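You operate a simulated robot arm through the tools that you are given. There is no shell and no other tool. Be economical: measure what you need, move in short steps, check, and stop when the job is done.

You run a simulated two-armed robot. Do the job below in one go: nothing can be reset, and whatever is moved stays where it is left.

TASK
Switch the wall unit off, lift the form out of the port, switch on again and clear the fault.
Fine: the form stands in the blue tray; leave the other forms; send nothing.

Only the result counts: the job must be done as asked and must still hold three seconds after the hand-in. Knocking over, shifting, dropping, spilling or breaking anything else fails it.

THE ROBOT
Two 7-joint arms with fingered hands on one trunk, on a base that drives. Base frame: it is fixed to the floor where the robot stands at the start and does not move with it; the origin is under the middle of the robot, x ahead of it, y to its left, z up; the surface under the hand at the start is at about z = 850. Units: mm, degrees, N and s.
The left shoulder is at the start at [161, 125, 1153], the right one opposite. With the tool pointing down near the work surface each hand reaches from about 540 to 920 mm from the robot's upright axis, wherever it stands, measured 20 degrees to its own side. Places, roughly: key marked clear [500, 0, 900]; mains switch of the wall unit [800, 0, 1200]. Payload 3.7 kg a hand.
Tool frame (each hand has its own): the origin (TCP) lies between the finger pads and is the grasp point; the fingertips stand 25 mm ahead of it; z points along the fingers, y is the line along which they close. The gripper opens to 88 mm. The gripper's body begins 29 mm behind the TCP. The gripper is a hand of 5 fingers: y runs from the thumb to the fingers, the wrist lies at [-13, -97, -162] in the tool frame, and closing takes about 1.5 s.
Orientation is told as [roll, pitch, yaw] about the base's x, y, z axes, in that order, counted from this pose: with the fingers straight down and the wrist toward the robot, the tool's x, y and z point along [0, 1, 0], [1, 0, 0] and [0, 0, -1] of the base frame.

THE INTERFACE
- The arms move only by the tool play_rows. It takes "left_rows", "right_rows" or both (then of equal length, played together; a hand with none holds still); each is a list that holds one entry, the list of rows, each a list of 7 numbers: the turn, a rotation vector about the tool's x, y, z in units of 5 degrees (1.0 is 5 degrees), then the shift along the tool's x, y, z in units of 40 mm (1.0 is 40 mm), then the closure in counts, from 0 (fully open) to 255 (shut). In form: [[[ax, ay, az, tx, ty, tz, grip], ...]]. A call has 1 to 20 rows; each row shifts and turns the commanded pose from where the row before left it, along the tool's axes as they then stand. A call with a number of a shift or a turn outside -1 to 1 is refused whole. A row lasts 0.2 s, in which the tool goes at most 50 mm and 8.6 degrees; a call with a longer step from one row to the next is refused whole, and so is a gripper value outside its range. Where a pose cannot be reached the arm comes as near as it can. A force on the tool above 40 N (or 10 N above the force at the start of the call, whichever is more), or a blocked arm, ends the call early, and 0.2 s more pass. The fingers move at their own pace (about 45 mm/s each) and stop on an object; they squeeze with about 32 N. The grip force told is the motor's: it shows also when the fingers shut on nothing. Time passes only in rows, and 0.2 s behind the last, so rows that do not move let the fingers close. It gives the time, the measured TCP pose, the force on the tool (base axes), the opening and the grip force at its end, in the units of the frame above (readings bear some noise), with the torque about the TCP (base axes, N m) and any sound that the robot's microphone picked up, and new pictures: "show" is both (left out), scene, wrist or none (wrist: the cameras of the hands that moved).
- Cameras (640 x 400 px; columns grow to the right, rows downward): "scene" is now at [255.2, -23.8, 1313.9]; the picture's right is [-0.30, -0.95, 0.00], its down [-0.41, 0.13, -0.90] and it looks along [0.86, -0.27, -0.43] (base axes); focal length 214 px, centre (320, 200). "left" rides on the left gripper at [-59, -79, -105] in its tool frame; the picture's right is [-0.73, -0.32, 0.61], its down [0.62, -0.68, 0.38] and it looks along [0.29, 0.66, 0.70] (tool axes); focal length 234 px, centre (320, 200). "right" rides on the right gripper at [59, -79, -105] in its tool frame; the picture's right is [-0.73, 0.32, -0.61], its down [-0.62, -0.68, 0.38] and it looks along [-0.29, 0.66, 0.70] (tool axes); focal length 234 px, centre (320, 200). There is no depth. A picture from a camera that has moved, and an enlarged one, comes with that camera's place and axes in the base frame and with its lens. The place of the scene camera against the robot may be out by one fixed shift of up to 18 mm in any direction.
- lift_body(by): slides the trunk up (or, below 0, down) by that many mm; the arms and the scene camera ride with it, the base frame stays. It gives what a move gives, with no picture.
- drive_base(legs): drives the robot by 1 to 6 legs, each [ahead, left, turn to the left] in mm, mm and degrees, along the robot's own axes; the way and the turn of a leg run together, so that a leg with both is an arc; at most 1500 mm and 180 degrees a leg. The arms and the cameras ride along, it lands a little off, and it stops where it bumps. It gives what a move gives, and a new picture of the scene camera.
- hand_shape(shape, hand): the hand has 5 fingers and takes this shape, open, in about a second: jaw (thumb against the fingers, like two jaws); tri (thumb and two fingers); tip (a fingertip pinch); poke (one finger out to press); point (the index stretched); flat (the hand flat); cup (the hand cupped); fist (a fist). The gripper value then closes the fingers along that shape, each until it touches; the sizes above hold for jaw. It gives what a move gives, with no picture.
- pan_tilt(pan, tilt): turns the head with the scene camera to pan (to the left, within 80 degrees either way) and tilt (down, from -29 to 69), counted from straight ahead of the robot. It gives what a move gives, and a new picture of the scene camera.
- close_up(camera, box): a new picture of the part [left, top, right, bottom] of that camera's present view, enlarged. The clock stands still meanwhile.
- close_job(): hands the job in; it is judged then, once.

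Work in short steps. Places have to be worked out from the pictures, the camera data and where the tool is seen: move nearer, look again, correct. Check each grasp and each placing, and mend what went wrong. You have 120 turns and 260 pictures in all, those below and enlarged ones among them. Open the grippers and draw the arms clear of the work before you hand the job in, unless the task says otherwise; then end with one line.

The tools are called after "Emit:" as a command line: name --argument value ..., lists and objects as JSON in quotes. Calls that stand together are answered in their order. play_rows: Moves the arms, as the interface text tells. Its arguments: {"type":"object","properties":{"left_rows":{"type":"array"},"right_rows":{"type":"array"},"show":{"type":"string","enum":["both","scene","wrist","none"]}},"required":[]} The other tools are called the same way: lift_body (by) slides the trunk up or down; hand_shape (shape, hand) gives the hand a shape; drive_base (legs) drives the base; pan_tilt (pan, tilt) turns the head that bears the scene camera; close_up (camera, box) takes an enlarged picture of a part of a camera's view; close_job () hands the job in.

At the start:

```text
clock: 0.0
left_position: [484.5, 116.2, 1345.5]
left_tcp_rot: [0.0, 0.0, 0.0]
left_force: [-0.5, -0.3, 0.2]
left_wrist_torque: [0.04, -0.01, 0.0]
left_gripper_width: 87.7
left_finger_force: 0.0
left_shape: jaw
right_position: [509.2, -271.4, 1310.4]
right_tcp_rot: [0.0, 0.0, 0.1]
right_force: [0.6, 0.0, -0.6]
right_wrist_torque: [-0.02, 0.04, -0.03]
right_gripper_width: 87.8
right_finger_force: 0.0
right_shape: jaw
trunk travel left (down, up): [-175.0, 240.0]
robot x, y, heading: [0.2, 2.3, -0.1]
head pan, tilt: [-17.4, 25.7]
```

scene: 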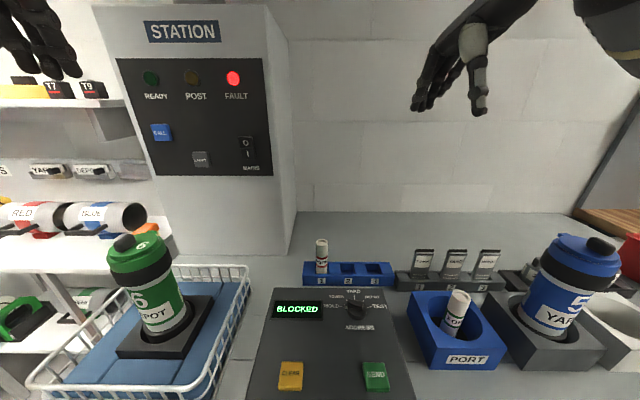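
right: 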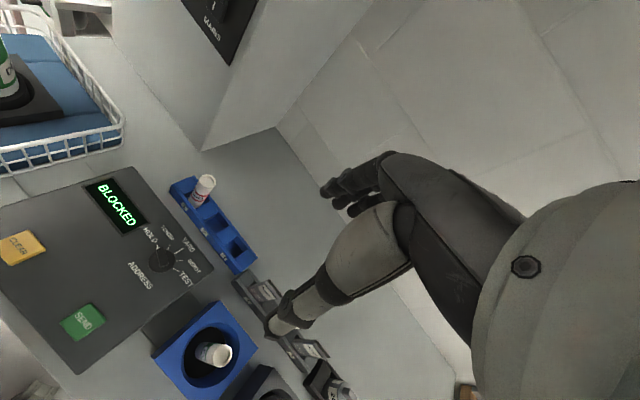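
left: 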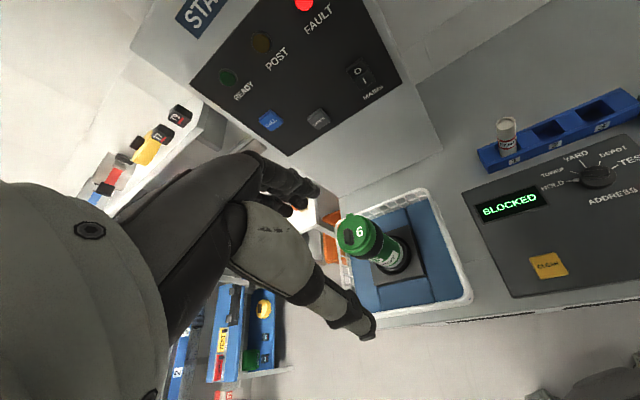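

The scene shows the STATION panel with the mains switch, the port with a form in it, and the blue tray with slots 1-3. I'll enlarge the key regions first.

Emit:
close_up --camera "scene" --box '[110, 50, 290, 180]'

Emit:
close_up --camera "scene" --box '[290, 225, 530, 385]'

Emit:
close_up --camera "scene" --box '[240, 270, 420, 400]'

```text
3.08 times, centred on (200, 115) of scene
camera zoom: at [255.2, -23.8, 1313.9], right [-0.3, -0.95, 0.0], down [-0.41, 0.13, -0.9], along [0.86, -0.27, -0.43], focal length 660 px, centre (689, 462)
```

zoom: 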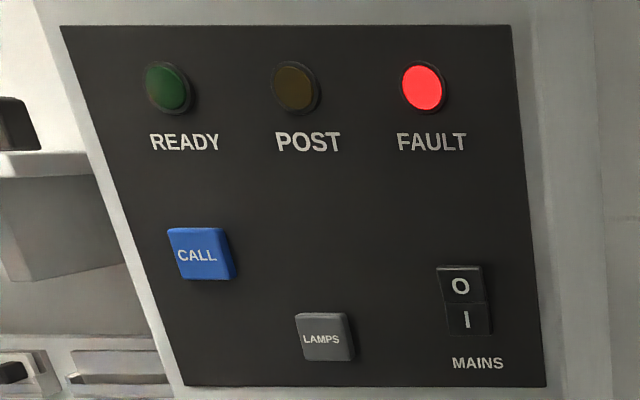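

```text
2.50 times, centred on (410, 305) of scene
camera zoom: at [255.2, -23.8, 1313.9], right [-0.3, -0.95, 0.0], down [-0.41, 0.13, -0.9], along [0.86, -0.27, -0.43], focal length 536 px, centre (95, -62)
```

zoom: 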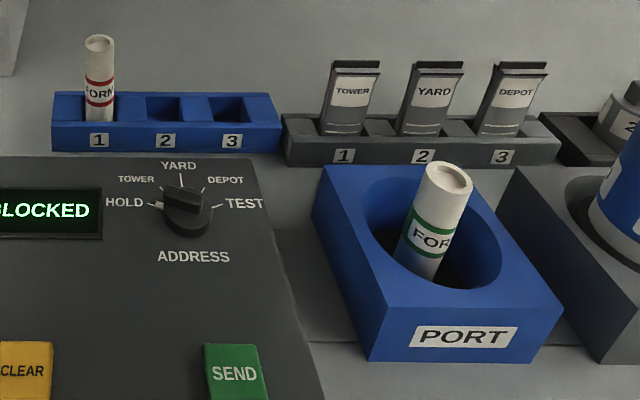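

```text
3.08 times, centred on (330, 335) of scene
camera zoom: at [255.2, -23.8, 1313.9], right [-0.3, -0.95, 0.0], down [-0.41, 0.13, -0.9], along [0.86, -0.27, -0.43], focal length 660 px, centre (289, -215)
```

zoom: 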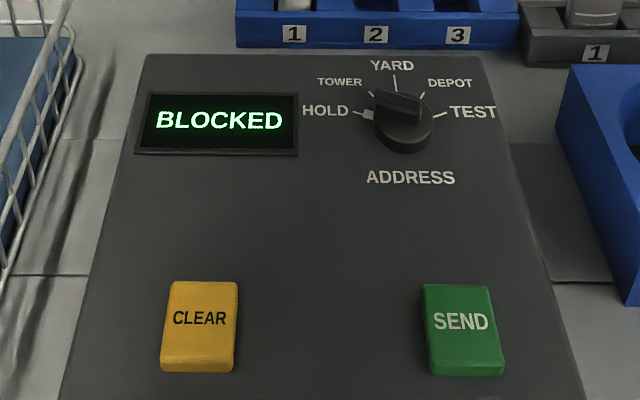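

The mains rocker triangulates to about [800, -12, 1207]. The panel face is turned about 20° and its normal is about [-.93, .37, 0]. I'll put the left hand in the poke shape and bring it forward while pitching it to point at the panel.

Emit:
hand_shape --hand "left" --shape "poke"

Emit:
play_rows --left_rows '[[[0, 0, 0, -0.28, 0.78, 0.42, 0], [0, 0, 0, -0.28, 0.78, 0.42, 0], [0, 0, 0, -0.28, 0.78, 0.42, 0], [0, 0, 0, -0.28, 0.78, 0.42, 0], [0, 0, 0, -0.28, 0.78, 0.42, 0], [-1, 0, 0, 0, 0, 0, 0], [-1, 0, 0, 0, 0, 0, 0], [-1, 0, 0, 0, 0, 0, 0], [-1, 0, 0, 0, 0, 0, 0], [-1, 0, 0, 0, 0, 0, 0], [-1, 0, 0, 0, 0, 0, 0], [-1, 0, 0, 0, 0, 0, 0], [-1, 0, 0, 0, 0, 0, 0], [-1, 0, 0, 0, 0, 0, 0]]]' --show "both"

```text
clock: 0.9
left_position: [484.7, 115.8, 1344.7]
left_tcp_rot: [0.0, 0.0, 0.0]
left_force: [-0.1, 0.2, 0.3]
left_wrist_torque: [-0.02, -0.01, -0.03]
left_gripper_width: 0.1
left_finger_force: 0.1
left_shape: poke
right_position: [510.1, -274.2, 1309.8]
right_tcp_rot: [0.0, 0.0, 0.0]
right_force: [-0.4, 0.5, 0.2]
right_wrist_torque: [0.0, 0.0, 0.0]
right_gripper_width: 87.5
right_finger_force: 0.0
right_shape: jaw
trunk travel left (down, up): [-175.0, 240.0]
robot x, y, heading: [1.0, 2.1, 0.4]
head pan, tilt: [-17.4, 25.7]
```

```text
clock: 3.9
left_position: [640.2, 60.4, 1261.6]
left_tcp_rot: [0.0, -45.1, 0.1]
left_force: [-0.6, -0.8, 1.0]
left_wrist_torque: [-0.03, -0.04, 0.03]
left_gripper_width: 0.0
left_finger_force: 0.2
left_shape: poke
right_position: [509.6, -274.2, 1310.9]
right_tcp_rot: [0.1, 0.1, 0.0]
right_force: [-0.7, -0.5, 0.0]
right_wrist_torque: [0.0, 0.0, -0.01]
right_gripper_width: 87.8
right_finger_force: 0.0
right_shape: jaw
trunk travel left (down, up): [-175.0, 240.0]
robot x, y, heading: [2.2, 2.2, -0.1]
head pan, tilt: [-17.4, 25.7]
camera scene: at [255.5, -23.7, 1313.8], right [-0.3, -0.95, 0.0], down [-0.41, 0.13, -0.9], along [0.86, -0.27, -0.43], focal length 214 px, centre (320, 200)
camera left: at [510.5, 1.4, 1280.4], right [0.2, -0.73, -0.66], down [-0.21, 0.62, -0.75], along [0.96, 0.29, -0.03], focal length 234 px, centre (320, 200)
```

scene: 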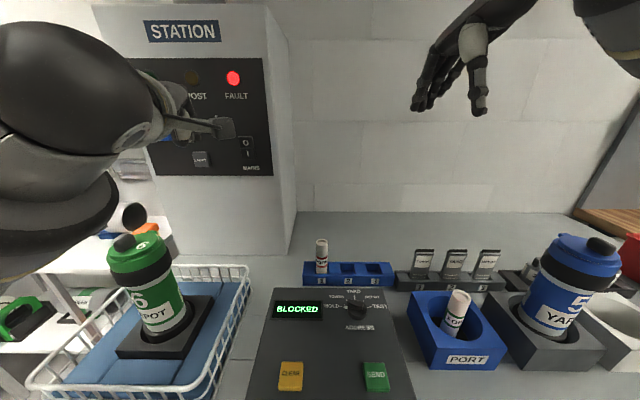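
left: 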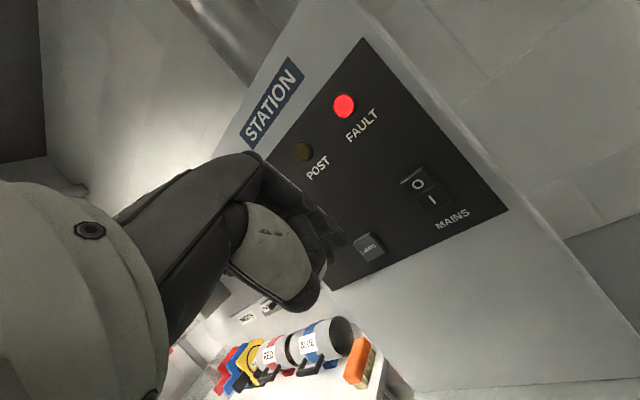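

The hand is half turned and all is clear. I'll finish pitching it to level and yaw it to face the panel normal.

Emit:
play_rows --left_rows '[[[-1, 0, 0, 0, 0, 0, 0], [-1, 0, 0, 0, 0, 0, 0], [-1, 0, 0, 0, 0, 0, 0], [-1, 0, 0, 0, 0, 0, 0], [-1, 0, 0, 0, 0, 0, 0], [-1, 0, 0, 0, 0, 0, 0], [-1, 0, 0, 0, 0, 0, 0], [-1, 0, 0, 0, 0, 0, 0], [-1, 0, 0, 0, 0, 0, 0], [0, -1, 0, 0, 0, 0, 0], [0, -1, 0, 0, 0, 0, 0], [0, -1, 0, 0, 0, 0, 0], [0, -1, 0, 0, 0, 0, 0]]]' --show "both"

```text
clock: 6.7
left_position: [638.6, 60.1, 1262.6]
left_tcp_rot: [-107.2, -89.9, 87.1]
left_force: [0.1, 0.5, 0.7]
left_wrist_torque: [0.03, 0.0, -0.01]
left_gripper_width: 0.1
left_finger_force: 0.1
left_shape: poke
right_position: [510.4, -271.7, 1311.3]
right_tcp_rot: [0.0, -0.2, 0.0]
right_force: [-0.6, 0.2, 1.2]
right_wrist_torque: [-0.01, 0.0, 0.03]
right_gripper_width: 87.5
right_finger_force: 0.0
right_shape: jaw
trunk travel left (down, up): [-175.0, 240.0]
robot x, y, heading: [2.2, -4.5, -0.0]
head pan, tilt: [-17.4, 25.7]
camera scene: at [255.2, -23.5, 1313.9], right [-0.3, -0.95, 0.0], down [-0.41, 0.13, -0.9], along [0.86, -0.27, -0.43], focal length 214 px, centre (320, 200)
camera left: at [520.5, 40.3, 1182.9], right [0.32, -0.89, -0.32], down [0.57, 0.45, -0.68], along [0.75, 0.03, 0.66], focal length 234 px, centre (320, 200)
```

scene: 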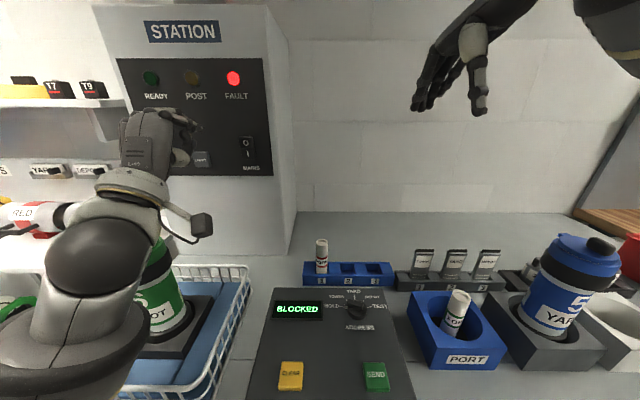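
left: 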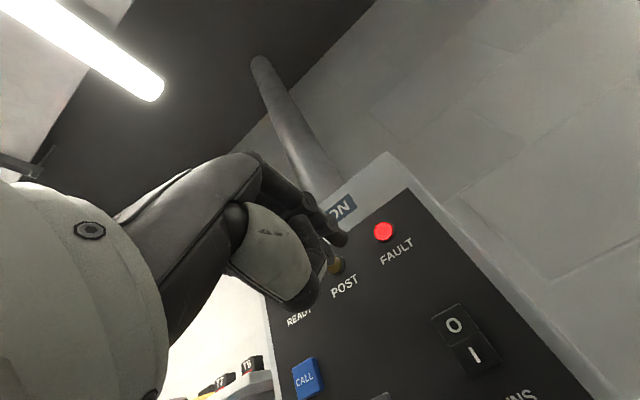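

I need to find the poking fingertip, so I'll enlarge the hand in both views.

Emit:
close_up --camera "scene" --box '[110, 80, 270, 180]'

Emit:
close_up --camera "left" --box '[220, 140, 540, 340]'

```text
4.00 times, centred on (190, 130) of scene
camera zoom: at [255.2, -23.5, 1313.9], right [-0.3, -0.95, 0.0], down [-0.41, 0.13, -0.9], along [0.86, -0.27, -0.43], focal length 858 px, centre (840, 480)
```

zoom: 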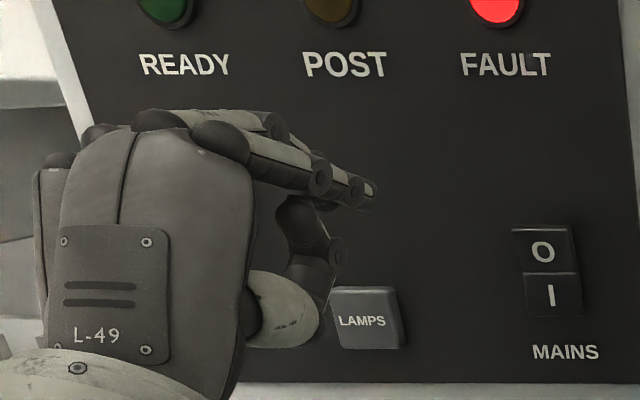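

```text
2.00 times, centred on (380, 240) of left
camera zoom: at [520.5, 40.3, 1182.9], right [0.32, -0.89, -0.32], down [0.57, 0.45, -0.68], along [0.75, 0.03, 0.66], focal length 468 px, centre (200, 120)
```

zoom: 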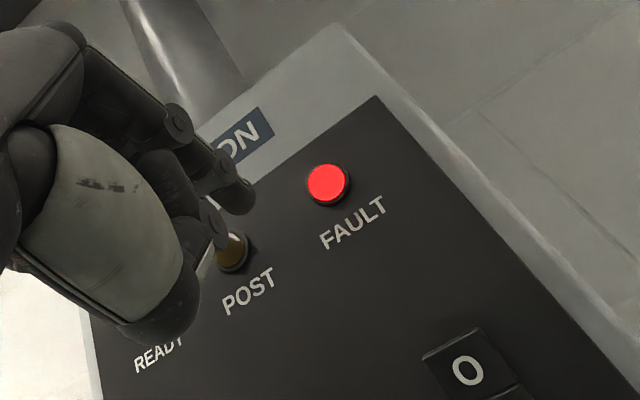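

The fingertip is about 27 mm ahead of the TCP and 6 mm above it, at about [665, 48, 1269]. I'll bring it to about 50 mm in front of the O half and look again.

Emit:
play_rows --left_rows '[[[0, 0, 0, -0.09, -0.46, 0.9, 0], [0, 0, 0, -0.09, -0.46, 0.9, 0], [0, 0, 0, -0.09, -0.46, 0.8, 0]]]' --show "none"

Emit:
close_up --camera "scene" --box '[150, 80, 310, 180]'

Emit:
close_up --camera "left" --box '[220, 140, 540, 340]'

```text
clock: 7.5
left_position: [730.1, 20.5, 1213.6]
left_tcp_rot: [172.2, -89.4, 167.9]
left_force: [1.0, -0.3, 0.0]
left_wrist_torque: [0.04, -0.02, 0.01]
left_gripper_width: 0.2
left_finger_force: 0.1
left_shape: poke
right_position: [504.1, -269.7, 1315.2]
right_tcp_rot: [-0.2, -0.3, 0.1]
right_force: [0.6, -0.8, -0.2]
right_wrist_torque: [0.0, -0.01, -0.04]
right_gripper_width: 87.3
right_finger_force: 0.1
right_shape: jaw
trunk travel left (down, up): [-175.0, 240.0]
robot x, y, heading: [0.7, -0.6, -0.1]
head pan, tilt: [-17.4, 25.7]
```

```text
4.00 times, centred on (230, 130) of scene
camera zoom: at [249.3, -20.7, 1315.9], right [-0.3, -0.95, 0.0], down [-0.41, 0.13, -0.9], along [0.86, -0.27, -0.43], focal length 858 px, centre (680, 480)
```

zoom: 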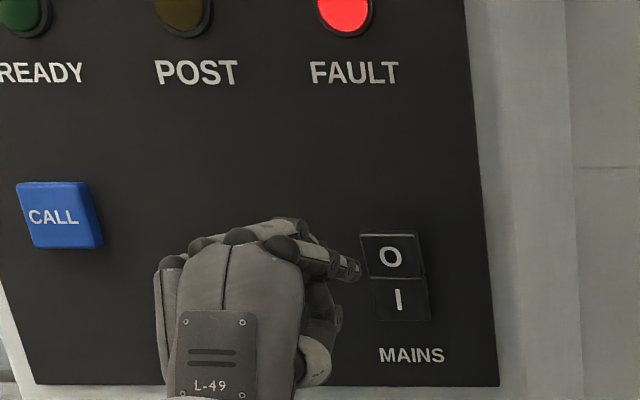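

```text
2.00 times, centred on (380, 240) of left
camera zoom: at [612.4, -0.7, 1133.8], right [0.33, -0.89, -0.32], down [0.58, 0.46, -0.68], along [0.75, 0.04, 0.66], focal length 468 px, centre (200, 120)
```

zoom: 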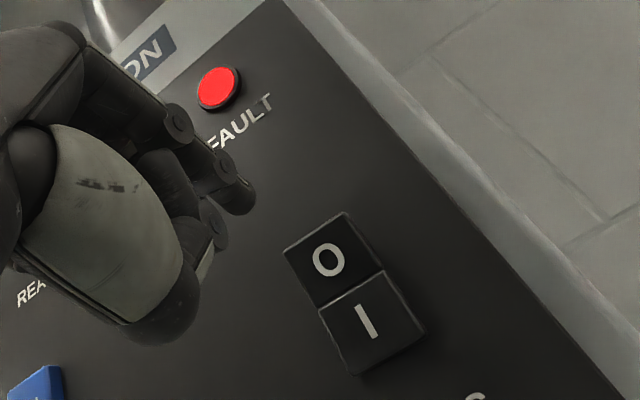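

O triangulates at about [823, -14, 1211] and the tip at about [755, 6, 1218], so about 70 mm remain along the tool. I'll close most of that gap and then press gently.

Emit:
play_rows --left_rows '[[[0, 0, 0, 0.06, -0.06, 0.75, 0], [0, 0, 0, 0.06, -0.04, 0.7, 0]]]' --show "none"

Emit:
close_up --camera "left" --box '[220, 140, 540, 340]'

Emit:
close_up --camera "scene" --box '[150, 80, 310, 180]'

```text
clock: 8.1
left_position: [780.4, 3.2, 1212.3]
left_tcp_rot: [169.4, -89.3, 170.5]
left_force: [-0.4, 0.6, -0.7]
left_wrist_torque: [0.01, -0.04, 0.04]
left_gripper_width: 0.0
left_finger_force: 0.0
left_shape: poke
right_position: [498.5, -271.2, 1316.8]
right_tcp_rot: [0.0, -0.6, -0.1]
right_force: [0.0, 0.2, -0.6]
right_wrist_torque: [0.01, -0.01, 0.03]
right_gripper_width: 87.6
right_finger_force: 0.0
right_shape: jaw
trunk travel left (down, up): [-175.0, 240.0]
robot x, y, heading: [-1.0, -2.5, 0.1]
head pan, tilt: [-17.4, 25.7]
```

```text
2.00 times, centred on (380, 240) of left
camera zoom: at [662.8, -18.0, 1132.4], right [0.33, -0.89, -0.32], down [0.58, 0.45, -0.68], along [0.75, 0.04, 0.67], focal length 468 px, centre (200, 120)
```

zoom: 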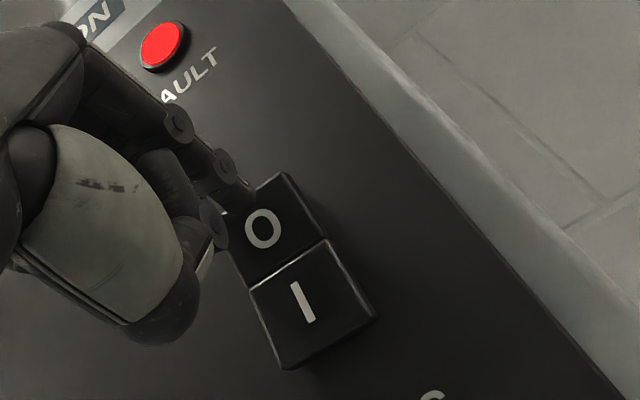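

```text
4.00 times, centred on (230, 130) of scene
camera zoom: at [244.0, -22.0, 1316.8], right [-0.3, -0.95, 0.0], down [-0.41, 0.13, -0.9], along [0.86, -0.27, -0.43], focal length 858 px, centre (680, 480)
```

zoom: 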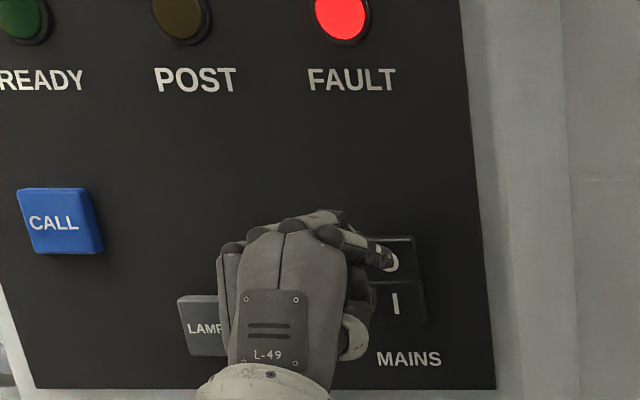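

The tip lies over the O half in both views. I'll press forward in small steps.

Emit:
play_rows --left_rows '[[[0, 0, 0, 0, 0, 0.2, 0], [0, 0, 0, 0, 0, 0.2, 0], [0, 0, 0, 0, 0, 0.2, 0]]]' --show "none"

Emit:
close_up --camera "left" --box '[220, 140, 540, 340]'

```text
clock: 8.8
left_position: [795.2, -4.2, 1218.1]
left_tcp_rot: [175.5, -88.0, 164.3]
left_force: [-16.9, 5.7, -1.3]
left_wrist_torque: [-0.02, 0.16, 0.2]
left_gripper_width: 0.0
left_finger_force: 0.0
left_shape: poke
right_position: [504.1, -272.6, 1312.0]
right_tcp_rot: [0.0, -0.1, 0.1]
right_force: [0.2, -0.1, 0.4]
right_wrist_torque: [-0.03, 0.04, -0.01]
right_gripper_width: 87.6
right_finger_force: 0.0
right_shape: jaw
trunk travel left (down, up): [-175.0, 240.0]
robot x, y, heading: [-2.5, 3.7, 0.1]
head pan, tilt: [-17.4, 25.7]
stopped in row 3 (left hand): the force on the tool passed its limit at 55 N (the readings are from after the stop); the commanded pose is now the measured one
```

```text
2.00 times, centred on (380, 240) of left
camera zoom: at [678.7, -24.4, 1134.2], right [0.33, -0.89, -0.3], down [0.6, 0.45, -0.67], along [0.73, 0.04, 0.68], focal length 468 px, centre (200, 120)
```

zoom: 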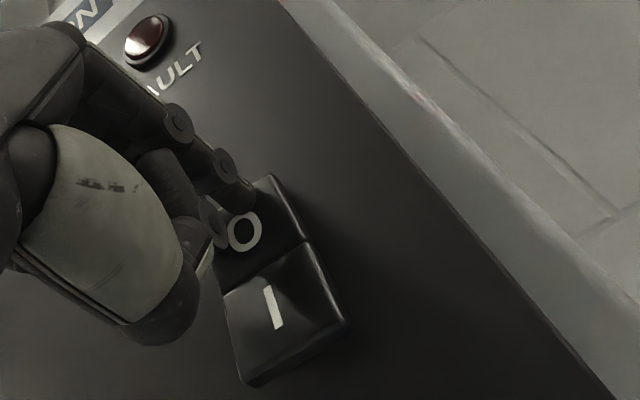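

The fault lamp went dark and the rocker tipped to O. I'll back the finger off and check that it stays off.

Emit:
play_rows --left_rows '[[[0, 0, 0, 0, 0, -0.6, 0], [0, 0, 0, 0, 0, -0.9, 0], [0, 0, 0, -0.4, 0, -0.8, 0], [0, 0, 0, -0.4, 0, -0.8, 0]]]' --show "both"

Emit:
close_up --camera "scene" --box '[400, 280, 520, 380]'

Emit:
close_up --camera "scene" --box '[290, 225, 410, 300]'

Emit:
close_up --camera "right" --box '[130, 150, 330, 400]'

```text
clock: 9.8
left_position: [673.8, 7.3, 1208.8]
left_tcp_rot: [176.9, -88.7, 162.7]
left_force: [-0.9, 0.4, 0.3]
left_wrist_torque: [0.01, 0.04, 0.0]
left_gripper_width: 0.0
left_finger_force: 0.0
left_shape: poke
right_position: [508.9, -272.6, 1311.2]
right_tcp_rot: [0.0, 0.0, 0.0]
right_force: [0.1, -1.1, 0.5]
right_wrist_torque: [0.01, -0.03, -0.01]
right_gripper_width: 87.8
right_finger_force: 0.0
right_shape: jaw
trunk travel left (down, up): [-175.0, 240.0]
robot x, y, heading: [2.3, 0.6, 0.1]
head pan, tilt: [-17.4, 25.7]
camera scene: at [253.2, -23.8, 1314.0], right [-0.3, -0.95, 0.0], down [-0.41, 0.13, -0.9], along [0.86, -0.27, -0.43], focal length 214 px, centre (320, 200)
camera left: at [556.1, -12.1, 1127.6], right [0.32, -0.89, -0.31], down [0.59, 0.45, -0.67], along [0.74, 0.04, 0.67], focal length 234 px, centre (320, 200)
```

scene: 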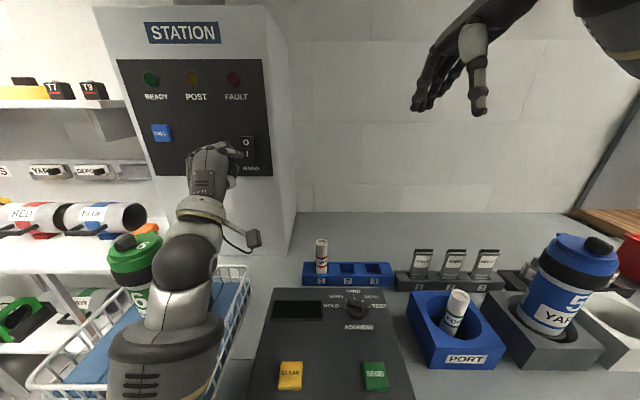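
left: 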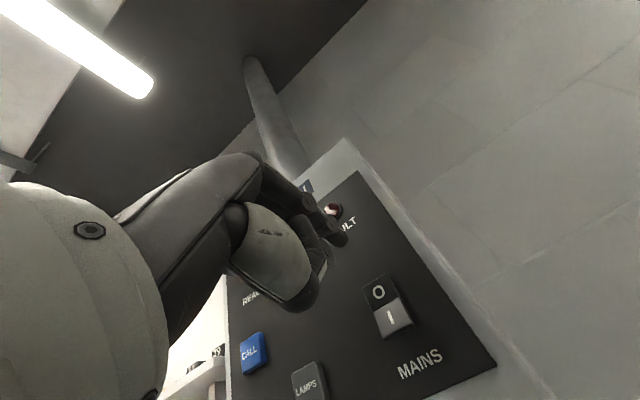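

```text
4.00 times, centred on (460, 330) of scene
camera zoom: at [253.2, -23.8, 1314.0], right [-0.3, -0.95, 0.0], down [-0.41, 0.13, -0.9], along [0.86, -0.27, -0.43], focal length 858 px, centre (-240, -320)
```

zoom: 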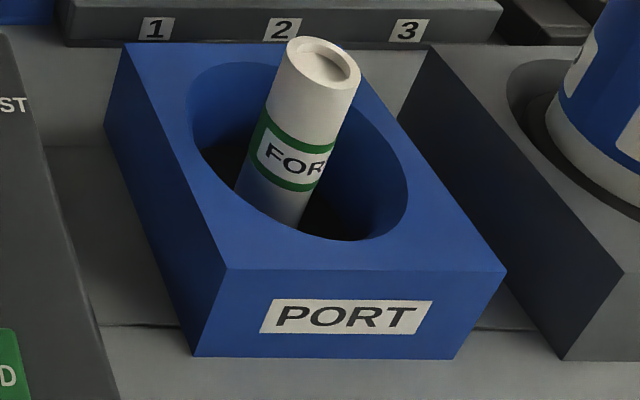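

```text
5.33 times, centred on (350, 262) of scene
camera zoom: at [253.2, -23.8, 1314.0], right [-0.3, -0.95, 0.0], down [-0.41, 0.13, -0.9], along [0.86, -0.27, -0.43], focal length 1144 px, centre (160, -133)
```

zoom: 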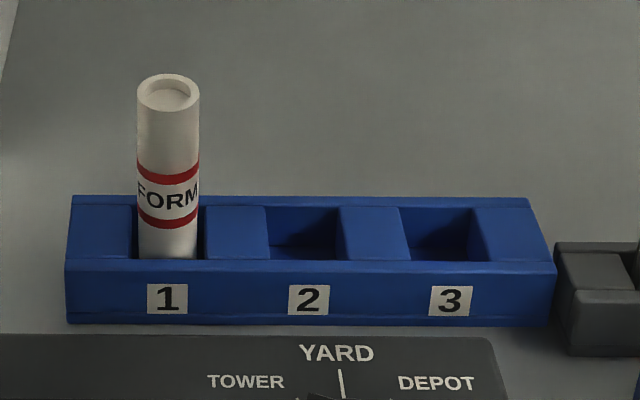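

```text
1.60 times, centred on (230, 275) of right
camera zoom: at [429.0, -214.2, 1415.9], right [0.32, -0.73, 0.61], down [-0.68, -0.62, -0.38], along [0.66, -0.29, -0.7], focal length 375 px, centre (464, 80)
```

zoom: 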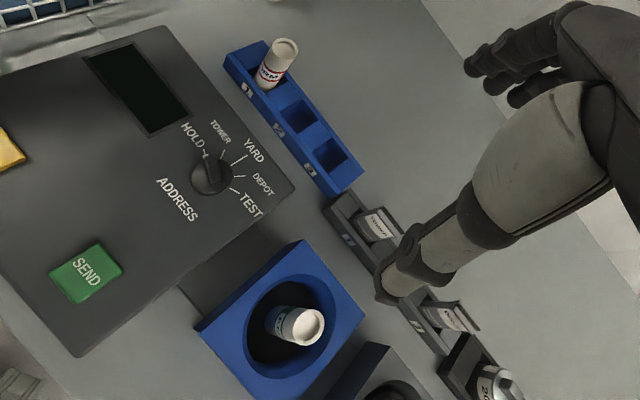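

Mains is off: the lamps and the display are dark. The form in the port stands upright, its top at about [458, -365, 960], and the layout is turned about -18°. I'll move the right hand above the form with that yaw and turn the head toward it.

Emit:
play_rows --right_rows '[[[0, 0, 0, -0.39, -0.21, 0.79, 0], [0, 0, 0, -0.39, -0.21, 0.79, 0], [0, 0, 0, -0.39, -0.21, 0.79, 0], [0, 0, 0, -0.39, -0.21, 0.79, 0], [0, 0, 0, -0.39, -0.21, 0.79, 0], [0, 0, 0, -0.39, -0.21, 0.7, 0], [0, 0, 0.9, 0, 0, 0, 0], [0, 0, 0.9, 0, 0, 0, 0], [0, 0, 0.9, 0, 0, 0, 0], [0, 0, 0.9, 0, 0, 0, 0]]]' --show "wrist"

Emit:
pan_tilt --pan -35 --tilt 45

```text
clock: 12.0
left_position: [675.9, 8.3, 1208.6]
left_tcp_rot: [178.3, -88.6, 161.4]
left_force: [0.1, 0.2, -0.7]
left_wrist_torque: [-0.01, -0.06, 0.02]
left_gripper_width: 0.0
left_finger_force: 0.1
left_shape: poke
right_position: [459.2, -366.3, 1125.2]
right_tcp_rot: [0.1, 0.1, -18.1]
right_force: [1.0, -0.3, -0.4]
right_wrist_torque: [0.01, 0.02, -0.01]
right_gripper_width: 87.9
right_finger_force: 0.1
right_shape: jaw
trunk travel left (down, up): [-175.0, 240.0]
robot x, y, heading: [-2.3, -0.5, 0.1]
head pan, tilt: [-17.4, 25.7]
camera right: at [402.8, -286.1, 1229.6], right [0.08, -0.79, 0.61], down [-0.84, -0.38, -0.38], along [0.53, -0.48, -0.7], focal length 234 px, centre (320, 200)
```

right: 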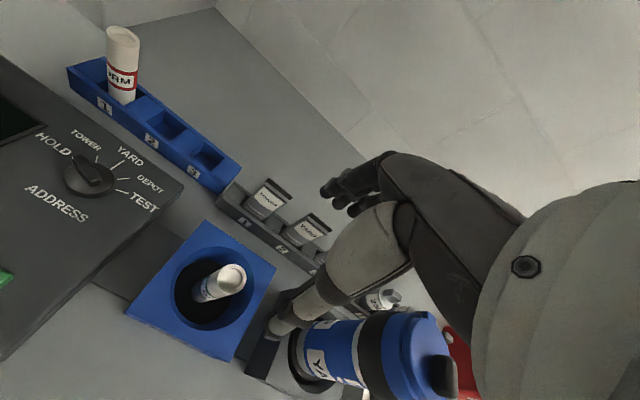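

```text
clock: 12.8
left_position: [676.2, 8.9, 1208.5]
left_tcp_rot: [178.3, -88.6, 161.3]
left_force: [-0.4, 1.2, 0.4]
left_wrist_torque: [0.0, 0.01, -0.02]
left_gripper_width: 0.0
left_finger_force: 0.0
left_shape: poke
right_position: [459.9, -368.3, 1124.1]
right_tcp_rot: [0.0, 0.0, -18.1]
right_force: [0.3, 0.9, -0.3]
right_wrist_torque: [0.0, 0.0, 0.01]
right_gripper_width: 87.7
right_finger_force: 0.1
right_shape: jaw
trunk travel left (down, up): [-175.0, 240.0]
robot x, y, heading: [1.7, 2.2, 0.0]
head pan, tilt: [-35.0, 45.0]
camera scene: at [234.4, -43.1, 1284.6], right [-0.57, -0.82, 0.0], down [-0.58, 0.41, -0.71], along [0.58, -0.41, -0.71], focal length 214 px, centre (320, 200)
```

scene: 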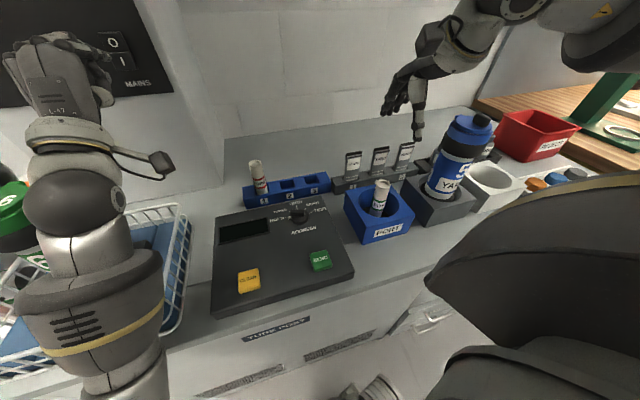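

From this view the form sits at about (457, -362), almost directly below the TCP. I'll descend to z≈1040 with the hand open and look again.

Emit:
play_rows --right_rows '[[[0, 0, 0, 0.1, 0, 0.7, 0], [0, 0, 0, 0, 0, 0.7, 0], [0, 0, 0, 0, 0, 0.7, 0]]]' --show "wrist"

Emit:
close_up --camera "scene" --box '[320, 60, 480, 260]'

Emit:
close_up --camera "right" --box '[100, 180, 420, 400]'

```text
clock: 13.6
left_position: [675.6, 8.3, 1208.8]
left_tcp_rot: [178.5, -88.7, 161.1]
left_force: [0.1, 0.9, -0.2]
left_wrist_torque: [0.02, 0.01, -0.01]
left_gripper_width: 0.1
left_finger_force: 0.0
left_shape: poke
right_position: [461.0, -362.3, 1041.6]
right_tcp_rot: [0.0, 0.1, -18.1]
right_force: [0.4, -0.2, 0.2]
right_wrist_torque: [0.04, 0.0, 0.0]
right_gripper_width: 87.7
right_finger_force: 0.1
right_shape: jaw
trunk travel left (down, up): [-175.0, 240.0]
robot x, y, heading: [5.9, -2.3, -0.2]
head pan, tilt: [-35.0, 45.0]
camera right: at [404.4, -281.3, 1146.0], right [0.08, -0.79, 0.61], down [-0.84, -0.38, -0.38], along [0.53, -0.48, -0.7], focal length 234 px, centre (320, 200)
```

right: 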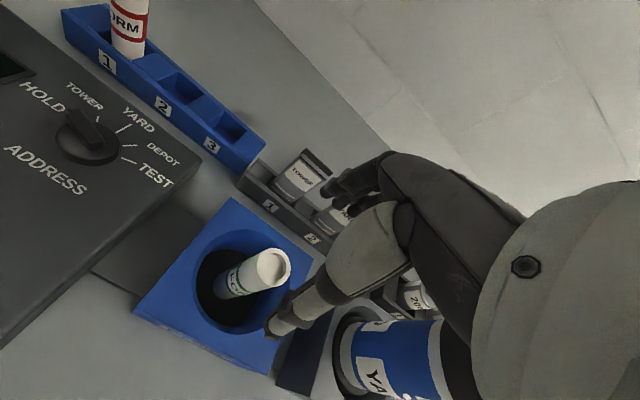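

```text
2.00 times, centred on (400, 160) of scene
camera zoom: at [234.7, -43.2, 1284.4], right [-0.57, -0.82, 0.0], down [-0.58, 0.41, -0.71], along [0.58, -0.41, -0.71], focal length 429 px, centre (160, 280)
```

zoom: 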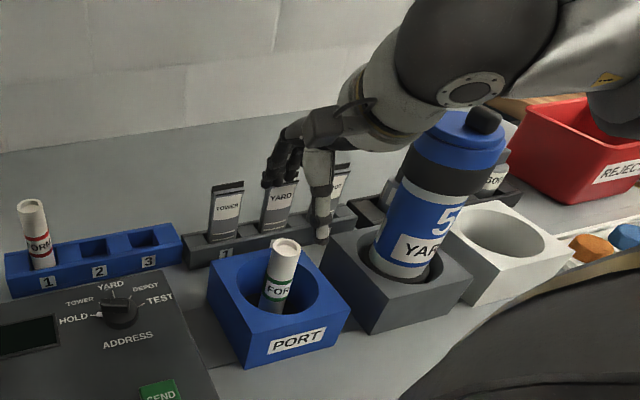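

```text
1.82 times, centred on (260, 290) of right
camera zoom: at [404.4, -281.3, 1146.0], right [0.08, -0.79, 0.61], down [-0.84, -0.38, -0.38], along [0.53, -0.48, -0.7], focal length 426 px, centre (429, 36)
```

zoom: 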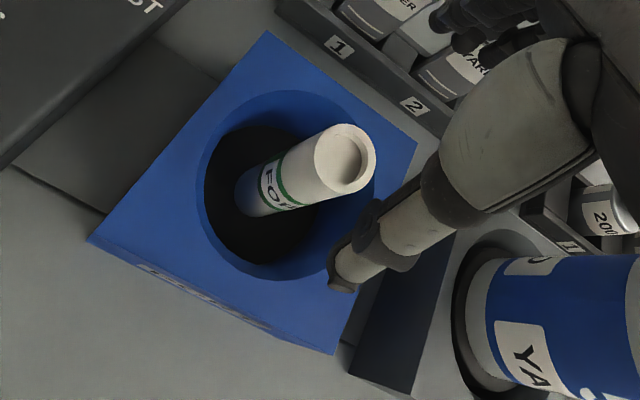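

The form is vertical, its top at about (456, -362, ~970), and the open fingers straddle it. I'll descend partway and check.

Emit:
play_rows --right_rows '[[[0, 0, 0, 0, -0.1, 0.6, 0], [0, 0, 0, 0, 0, 0.6, 0], [0, 0, 0, 0, 0, 0.3, 0]]]' --show "none"

Emit:
close_up --camera "scene" --box '[340, 120, 460, 250]'

Emit:
close_up --camera "right" --box '[160, 180, 420, 360]'

```text
clock: 14.4
left_position: [674.8, 8.1, 1210.3]
left_tcp_rot: [178.3, -88.5, 161.4]
left_force: [1.0, 0.8, 0.6]
left_wrist_torque: [-0.02, 0.02, 0.0]
left_gripper_width: 0.0
left_finger_force: 0.1
left_shape: poke
right_position: [463.8, -365.7, 982.2]
right_tcp_rot: [0.0, -0.1, -17.8]
right_force: [0.7, 0.2, -0.5]
right_wrist_torque: [-0.04, 0.0, 0.02]
right_gripper_width: 87.5
right_finger_force: 0.0
right_shape: jaw
right hand out of reach, approached as far as the arm can: row 1
trunk travel left (down, up): [-175.0, 240.0]
robot x, y, heading: [-1.8, 0.9, -0.2]
head pan, tilt: [-35.0, 45.0]
```

```text
3.08 times, centred on (400, 185) of scene
camera zoom: at [234.4, -43.2, 1284.5], right [-0.57, -0.82, 0.0], down [-0.58, 0.41, -0.71], along [0.58, -0.41, -0.71], focal length 660 px, centre (74, 246)
```

zoom: 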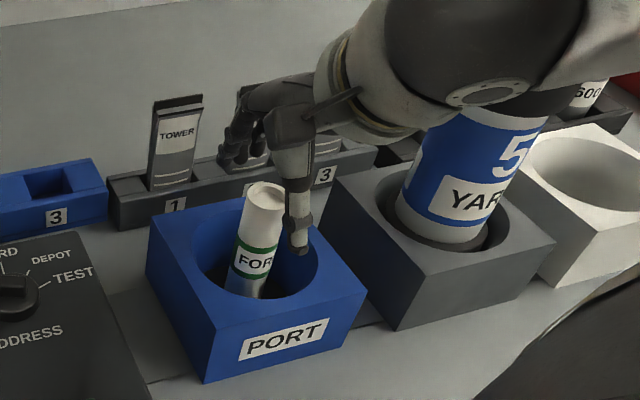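

```text
2.22 times, centred on (290, 270) of right
camera zoom: at [407.5, -284.8, 1087.4], right [0.08, -0.79, 0.61], down [-0.84, -0.38, -0.38], along [0.53, -0.48, -0.7], focal length 520 px, centre (387, 44)
```

zoom: 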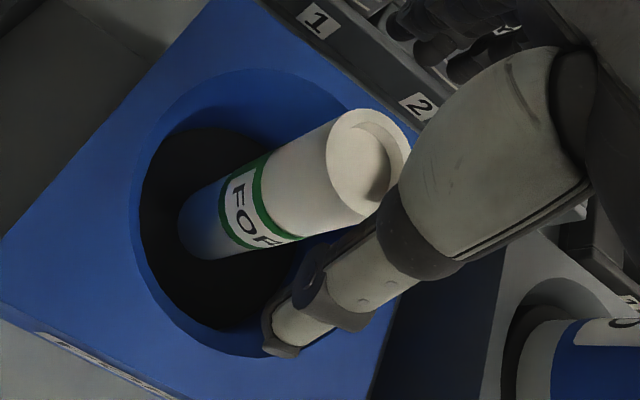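

The form is about 8 mm thumb-ward of the TCP centre. I'll correct that and descend to z≈950.

Emit:
play_rows --right_rows '[[[0, 0, 0, 0.02, -0.2, 0.2, 0], [0, 0, 0, 0, 0, 0.3, 0], [0, 0, 0, 0, 0, 0.3, 0]]]' --show "none"

Emit:
close_up --camera "scene" --box '[340, 120, 460, 250]'

Emit:
close_up --camera "right" --box '[160, 180, 420, 360]'

```text
clock: 15.2
left_position: [676.2, 7.1, 1210.2]
left_tcp_rot: [178.2, -88.6, 161.5]
left_force: [-0.2, 0.2, -1.1]
left_wrist_torque: [-0.06, -0.01, 0.0]
left_gripper_width: 0.0
left_finger_force: 0.0
left_shape: poke
right_position: [459.4, -368.1, 949.0]
right_tcp_rot: [0.1, 0.1, -18.1]
right_force: [0.4, -0.6, -0.7]
right_wrist_torque: [-0.03, -0.01, -0.05]
right_gripper_width: 87.6
right_finger_force: 0.1
right_shape: jaw
right hand out of reach, approached as far as the arm can: row 1
trunk travel left (down, up): [-175.0, 240.0]
robot x, y, heading: [-1.5, -1.7, 0.0]
head pan, tilt: [-35.0, 45.0]
```

```text
3.08 times, centred on (400, 185) of scene
camera zoom: at [234.5, -43.2, 1284.4], right [-0.57, -0.82, 0.0], down [-0.58, 0.41, -0.71], along [0.58, -0.41, -0.71], focal length 660 px, centre (74, 246)
```

zoom: 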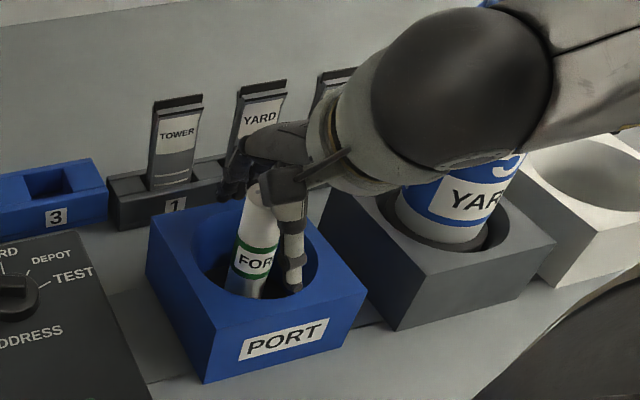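

```text
2.22 times, centred on (290, 270) of right
camera zoom: at [403.2, -286.5, 1053.3], right [0.08, -0.79, 0.61], down [-0.84, -0.38, -0.38], along [0.53, -0.48, -0.7], focal length 520 px, centre (387, 44)
```

zoom: 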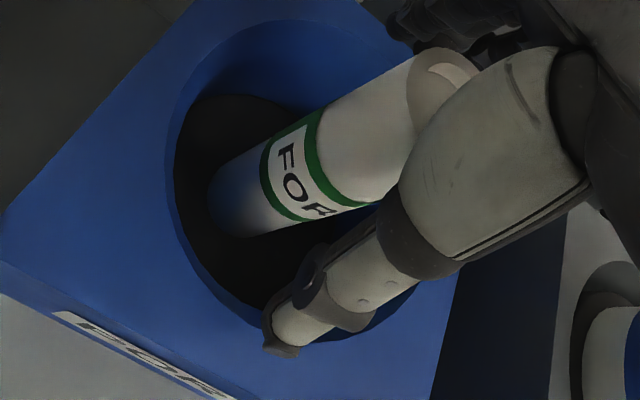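

The form's axis passes through the TCP in both views. I'll close the fingers.

Emit:
play_rows --right_rows '[[[0, 0, 0, 0, 0, 0, 255], [0, 0, 0, 0, 0, 0, 255], [0, 0, 0, 0, 0, 0, 255], [0, 0, 0, 0, 0, 0, 255], [0, 0, 0, 0, 0, 0, 255], [0, 0, 0, 0, 0, 0, 255], [0, 0, 0, 0, 0, 0, 255], [0, 0, 0, 0, 0, 0, 255]]]' --show "none"

Emit:
close_up --camera "scene" --box '[340, 120, 460, 250]'

Emit:
close_up --camera "right" --box '[160, 180, 420, 360]'

```text
clock: 17.0
left_position: [674.8, 7.1, 1209.0]
left_tcp_rot: [178.3, -88.6, 161.5]
left_force: [0.4, -0.5, 0.8]
left_wrist_torque: [-0.01, -0.01, -0.01]
left_gripper_width: 0.0
left_finger_force: 0.2
left_shape: poke
right_position: [459.4, -367.3, 948.6]
right_tcp_rot: [0.0, 0.1, -18.0]
right_force: [-0.4, 0.4, -0.5]
right_wrist_torque: [-0.02, 0.01, -0.02]
right_gripper_width: 20.0
right_finger_force: 32.3
right_shape: jaw
trunk travel left (down, up): [-175.0, 240.0]
robot x, y, heading: [1.9, -3.6, -0.0]
head pan, tilt: [-35.0, 45.0]
```

```text
3.08 times, centred on (400, 185) of scene
camera zoom: at [234.3, -43.2, 1284.5], right [-0.57, -0.82, 0.0], down [-0.58, 0.41, -0.71], along [0.58, -0.41, -0.71], focal length 660 px, centre (74, 246)
```

zoom: 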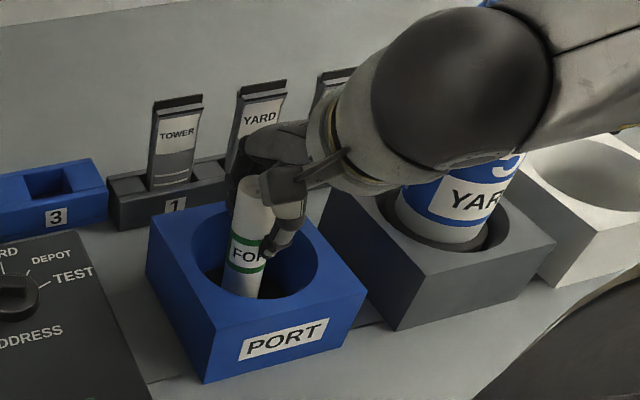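

```text
2.22 times, centred on (290, 270) of right
camera zoom: at [403.2, -286.4, 1053.6], right [0.08, -0.79, 0.61], down [-0.84, -0.38, -0.38], along [0.53, -0.48, -0.7], focal length 520 px, centre (387, 44)
```

zoom: 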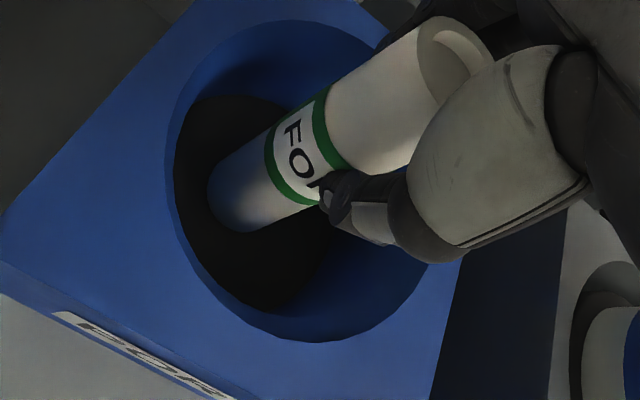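

The grip closed at 20 mm on a form of about 30 mm, and the thumb sits off its axis. I'll reopen, shift about 9 mm left across the fingers, and regrip centred.

Emit:
play_rows --right_rows '[[[0, 0, 0, 0, 0, 0, 0], [0, 0, 0, 0, 0, 0, 0], [0, 0, 0, 0, 0, 0, 0], [0, 0, 0, 0, 0, 0, 0], [0, 0, 0, 0, 0, 0, 0], [0, 0, 0, 0.22, 0, 0, 0], [0, 0, 0, 0, 0, 0, 0]]]' --show "none"

Emit:
close_up --camera "scene" --box '[340, 120, 460, 250]'

Emit:
close_up --camera "right" --box '[160, 180, 420, 360]'

```text
clock: 18.6
left_position: [674.7, 8.3, 1209.4]
left_tcp_rot: [177.9, -88.5, 161.8]
left_force: [-0.5, -0.6, -0.6]
left_wrist_torque: [0.0, 0.02, 0.03]
left_gripper_width: 0.0
left_finger_force: 0.1
left_shape: poke
right_position: [463.7, -359.0, 946.6]
right_tcp_rot: [0.1, 0.2, -18.0]
right_force: [0.5, 0.8, -0.5]
right_wrist_torque: [0.03, 0.0, 0.02]
right_gripper_width: 87.7
right_finger_force: 0.0
right_shape: jaw
trunk travel left (down, up): [-175.0, 240.0]
robot x, y, heading: [-1.5, -0.1, 0.2]
head pan, tilt: [-35.0, 45.0]
```

```text
3.08 times, centred on (400, 185) of scene
camera zoom: at [234.1, -43.2, 1284.6], right [-0.57, -0.82, 0.0], down [-0.58, 0.41, -0.71], along [0.58, -0.41, -0.71], focal length 660 px, centre (74, 246)
```

zoom: 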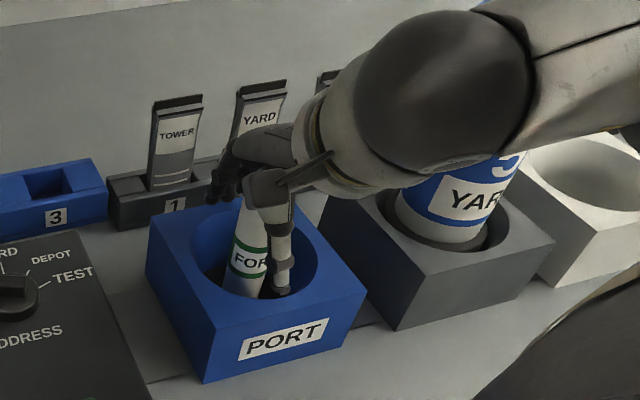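

```text
2.22 times, centred on (290, 270) of right
camera zoom: at [406.7, -278.3, 1052.7], right [0.08, -0.79, 0.61], down [-0.84, -0.38, -0.38], along [0.53, -0.48, -0.7], focal length 520 px, centre (387, 44)
```

zoom: 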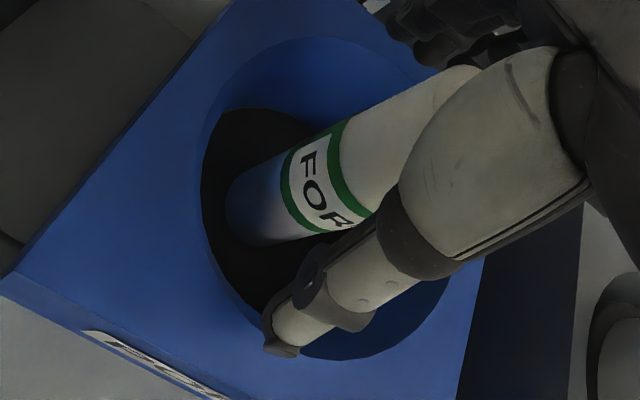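

The form's axis is again near the TCP and the thumb is better aligned with it. I'll close again.

Emit:
play_rows --right_rows '[[[0, 0, 0, 0, 0, 0, 255], [0, 0, 0, 0, 0, 0, 255], [0, 0, 0, 0, 0, 0, 255], [0, 0, 0, 0, 0, 0, 255], [0, 0, 0, 0, 0, 0, 255], [0, 0, 0, 0, 0, 0, 255], [0, 0, 0, 0, 0, 0, 255], [0, 0, 0, 0, 0, 0, 255]]]' --show "none"

Emit:
close_up --camera "scene" --box '[340, 120, 460, 250]'

Emit:
close_up --camera "right" --box '[160, 180, 420, 360]'

```text
clock: 20.4
left_position: [675.2, 7.6, 1209.4]
left_tcp_rot: [178.2, -88.6, 161.6]
left_force: [0.0, 0.3, 0.0]
left_wrist_torque: [-0.03, 0.01, -0.01]
left_gripper_width: 0.1
left_finger_force: 0.1
left_shape: poke
right_position: [464.0, -358.9, 948.3]
right_tcp_rot: [0.0, 0.2, -18.0]
right_force: [0.7, 0.2, -0.3]
right_wrist_torque: [0.01, -0.04, 0.01]
right_gripper_width: 21.3
right_finger_force: 32.0
right_shape: jaw
trunk travel left (down, up): [-175.0, 240.0]
robot x, y, heading: [1.6, -0.9, -0.1]
head pan, tilt: [-35.0, 45.0]
```

```text
3.08 times, centred on (400, 185) of scene
camera zoom: at [234.3, -43.2, 1284.5], right [-0.57, -0.82, 0.0], down [-0.58, 0.41, -0.71], along [0.58, -0.41, -0.71], focal length 660 px, centre (74, 246)
```

zoom: 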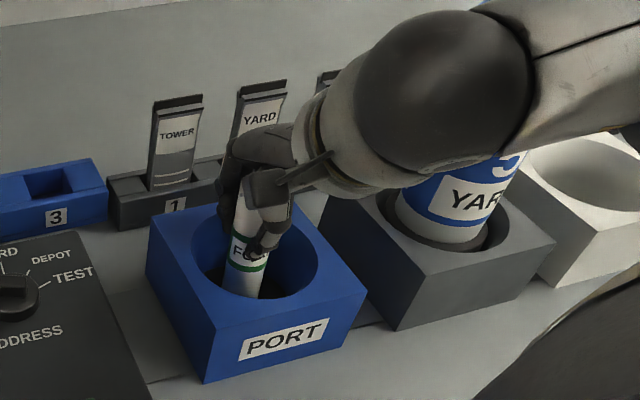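

```text
2.22 times, centred on (290, 270) of right
camera zoom: at [406.9, -278.4, 1052.7], right [0.08, -0.79, 0.61], down [-0.84, -0.38, -0.38], along [0.53, -0.48, -0.7], focal length 520 px, centre (387, 44)
```

zoom: 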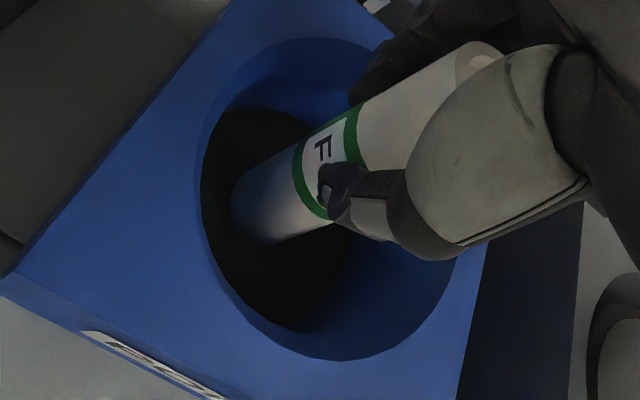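

The thumb is now over the form's side with full grip force. I'll lift gently and verify.

Emit:
play_rows --right_rows '[[[0, 0, 0, 0, 0, -0.2, 255], [0, 0, 0, 0, 0, -0.4, 255], [0, 0, 0, 0, 0, -0.4, 255]]]' --show "none"

Emit:
close_up --camera "right" --box '[160, 180, 420, 360]'

Emit:
close_up --camera "scene" --box '[340, 120, 460, 250]'

```text
clock: 21.2
left_position: [675.9, 8.2, 1208.4]
left_tcp_rot: [178.3, -88.7, 161.4]
left_force: [-0.1, -0.2, -0.2]
left_wrist_torque: [-0.01, 0.02, -0.02]
left_gripper_width: 0.0
left_finger_force: 0.1
left_shape: poke
right_position: [466.5, -359.3, 987.8]
right_tcp_rot: [0.0, 0.2, -18.0]
right_force: [-0.6, 0.2, 0.0]
right_wrist_torque: [-0.03, -0.02, -0.01]
right_gripper_width: 21.6
right_finger_force: 32.1
right_shape: jaw
right hand out of reach, approached as far as the arm can: row 2
trunk travel left (down, up): [-175.0, 240.0]
robot x, y, heading: [2.3, -1.0, 0.0]
head pan, tilt: [-35.0, 45.0]
```

```text
2.22 times, centred on (290, 270) of right
camera zoom: at [410.5, -279.0, 1092.5], right [0.08, -0.79, 0.61], down [-0.84, -0.38, -0.38], along [0.53, -0.48, -0.7], focal length 520 px, centre (387, 44)
```

zoom: 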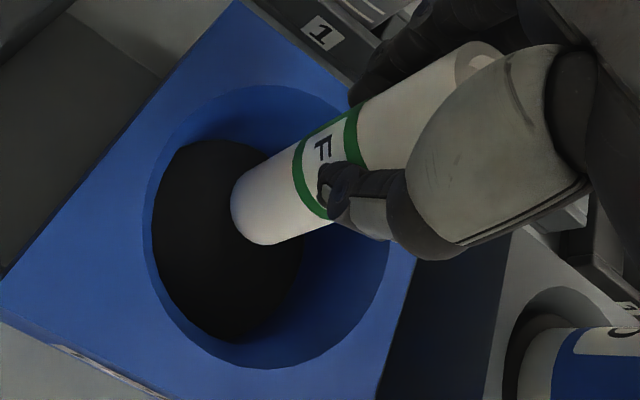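

```text
3.08 times, centred on (400, 185) of scene
camera zoom: at [234.1, -42.9, 1284.6], right [-0.57, -0.82, 0.0], down [-0.58, 0.41, -0.71], along [0.58, -0.41, -0.71], focal length 660 px, centre (74, 246)
```

zoom: 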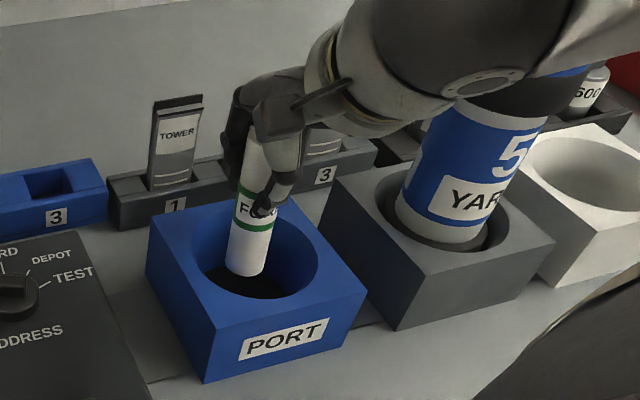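

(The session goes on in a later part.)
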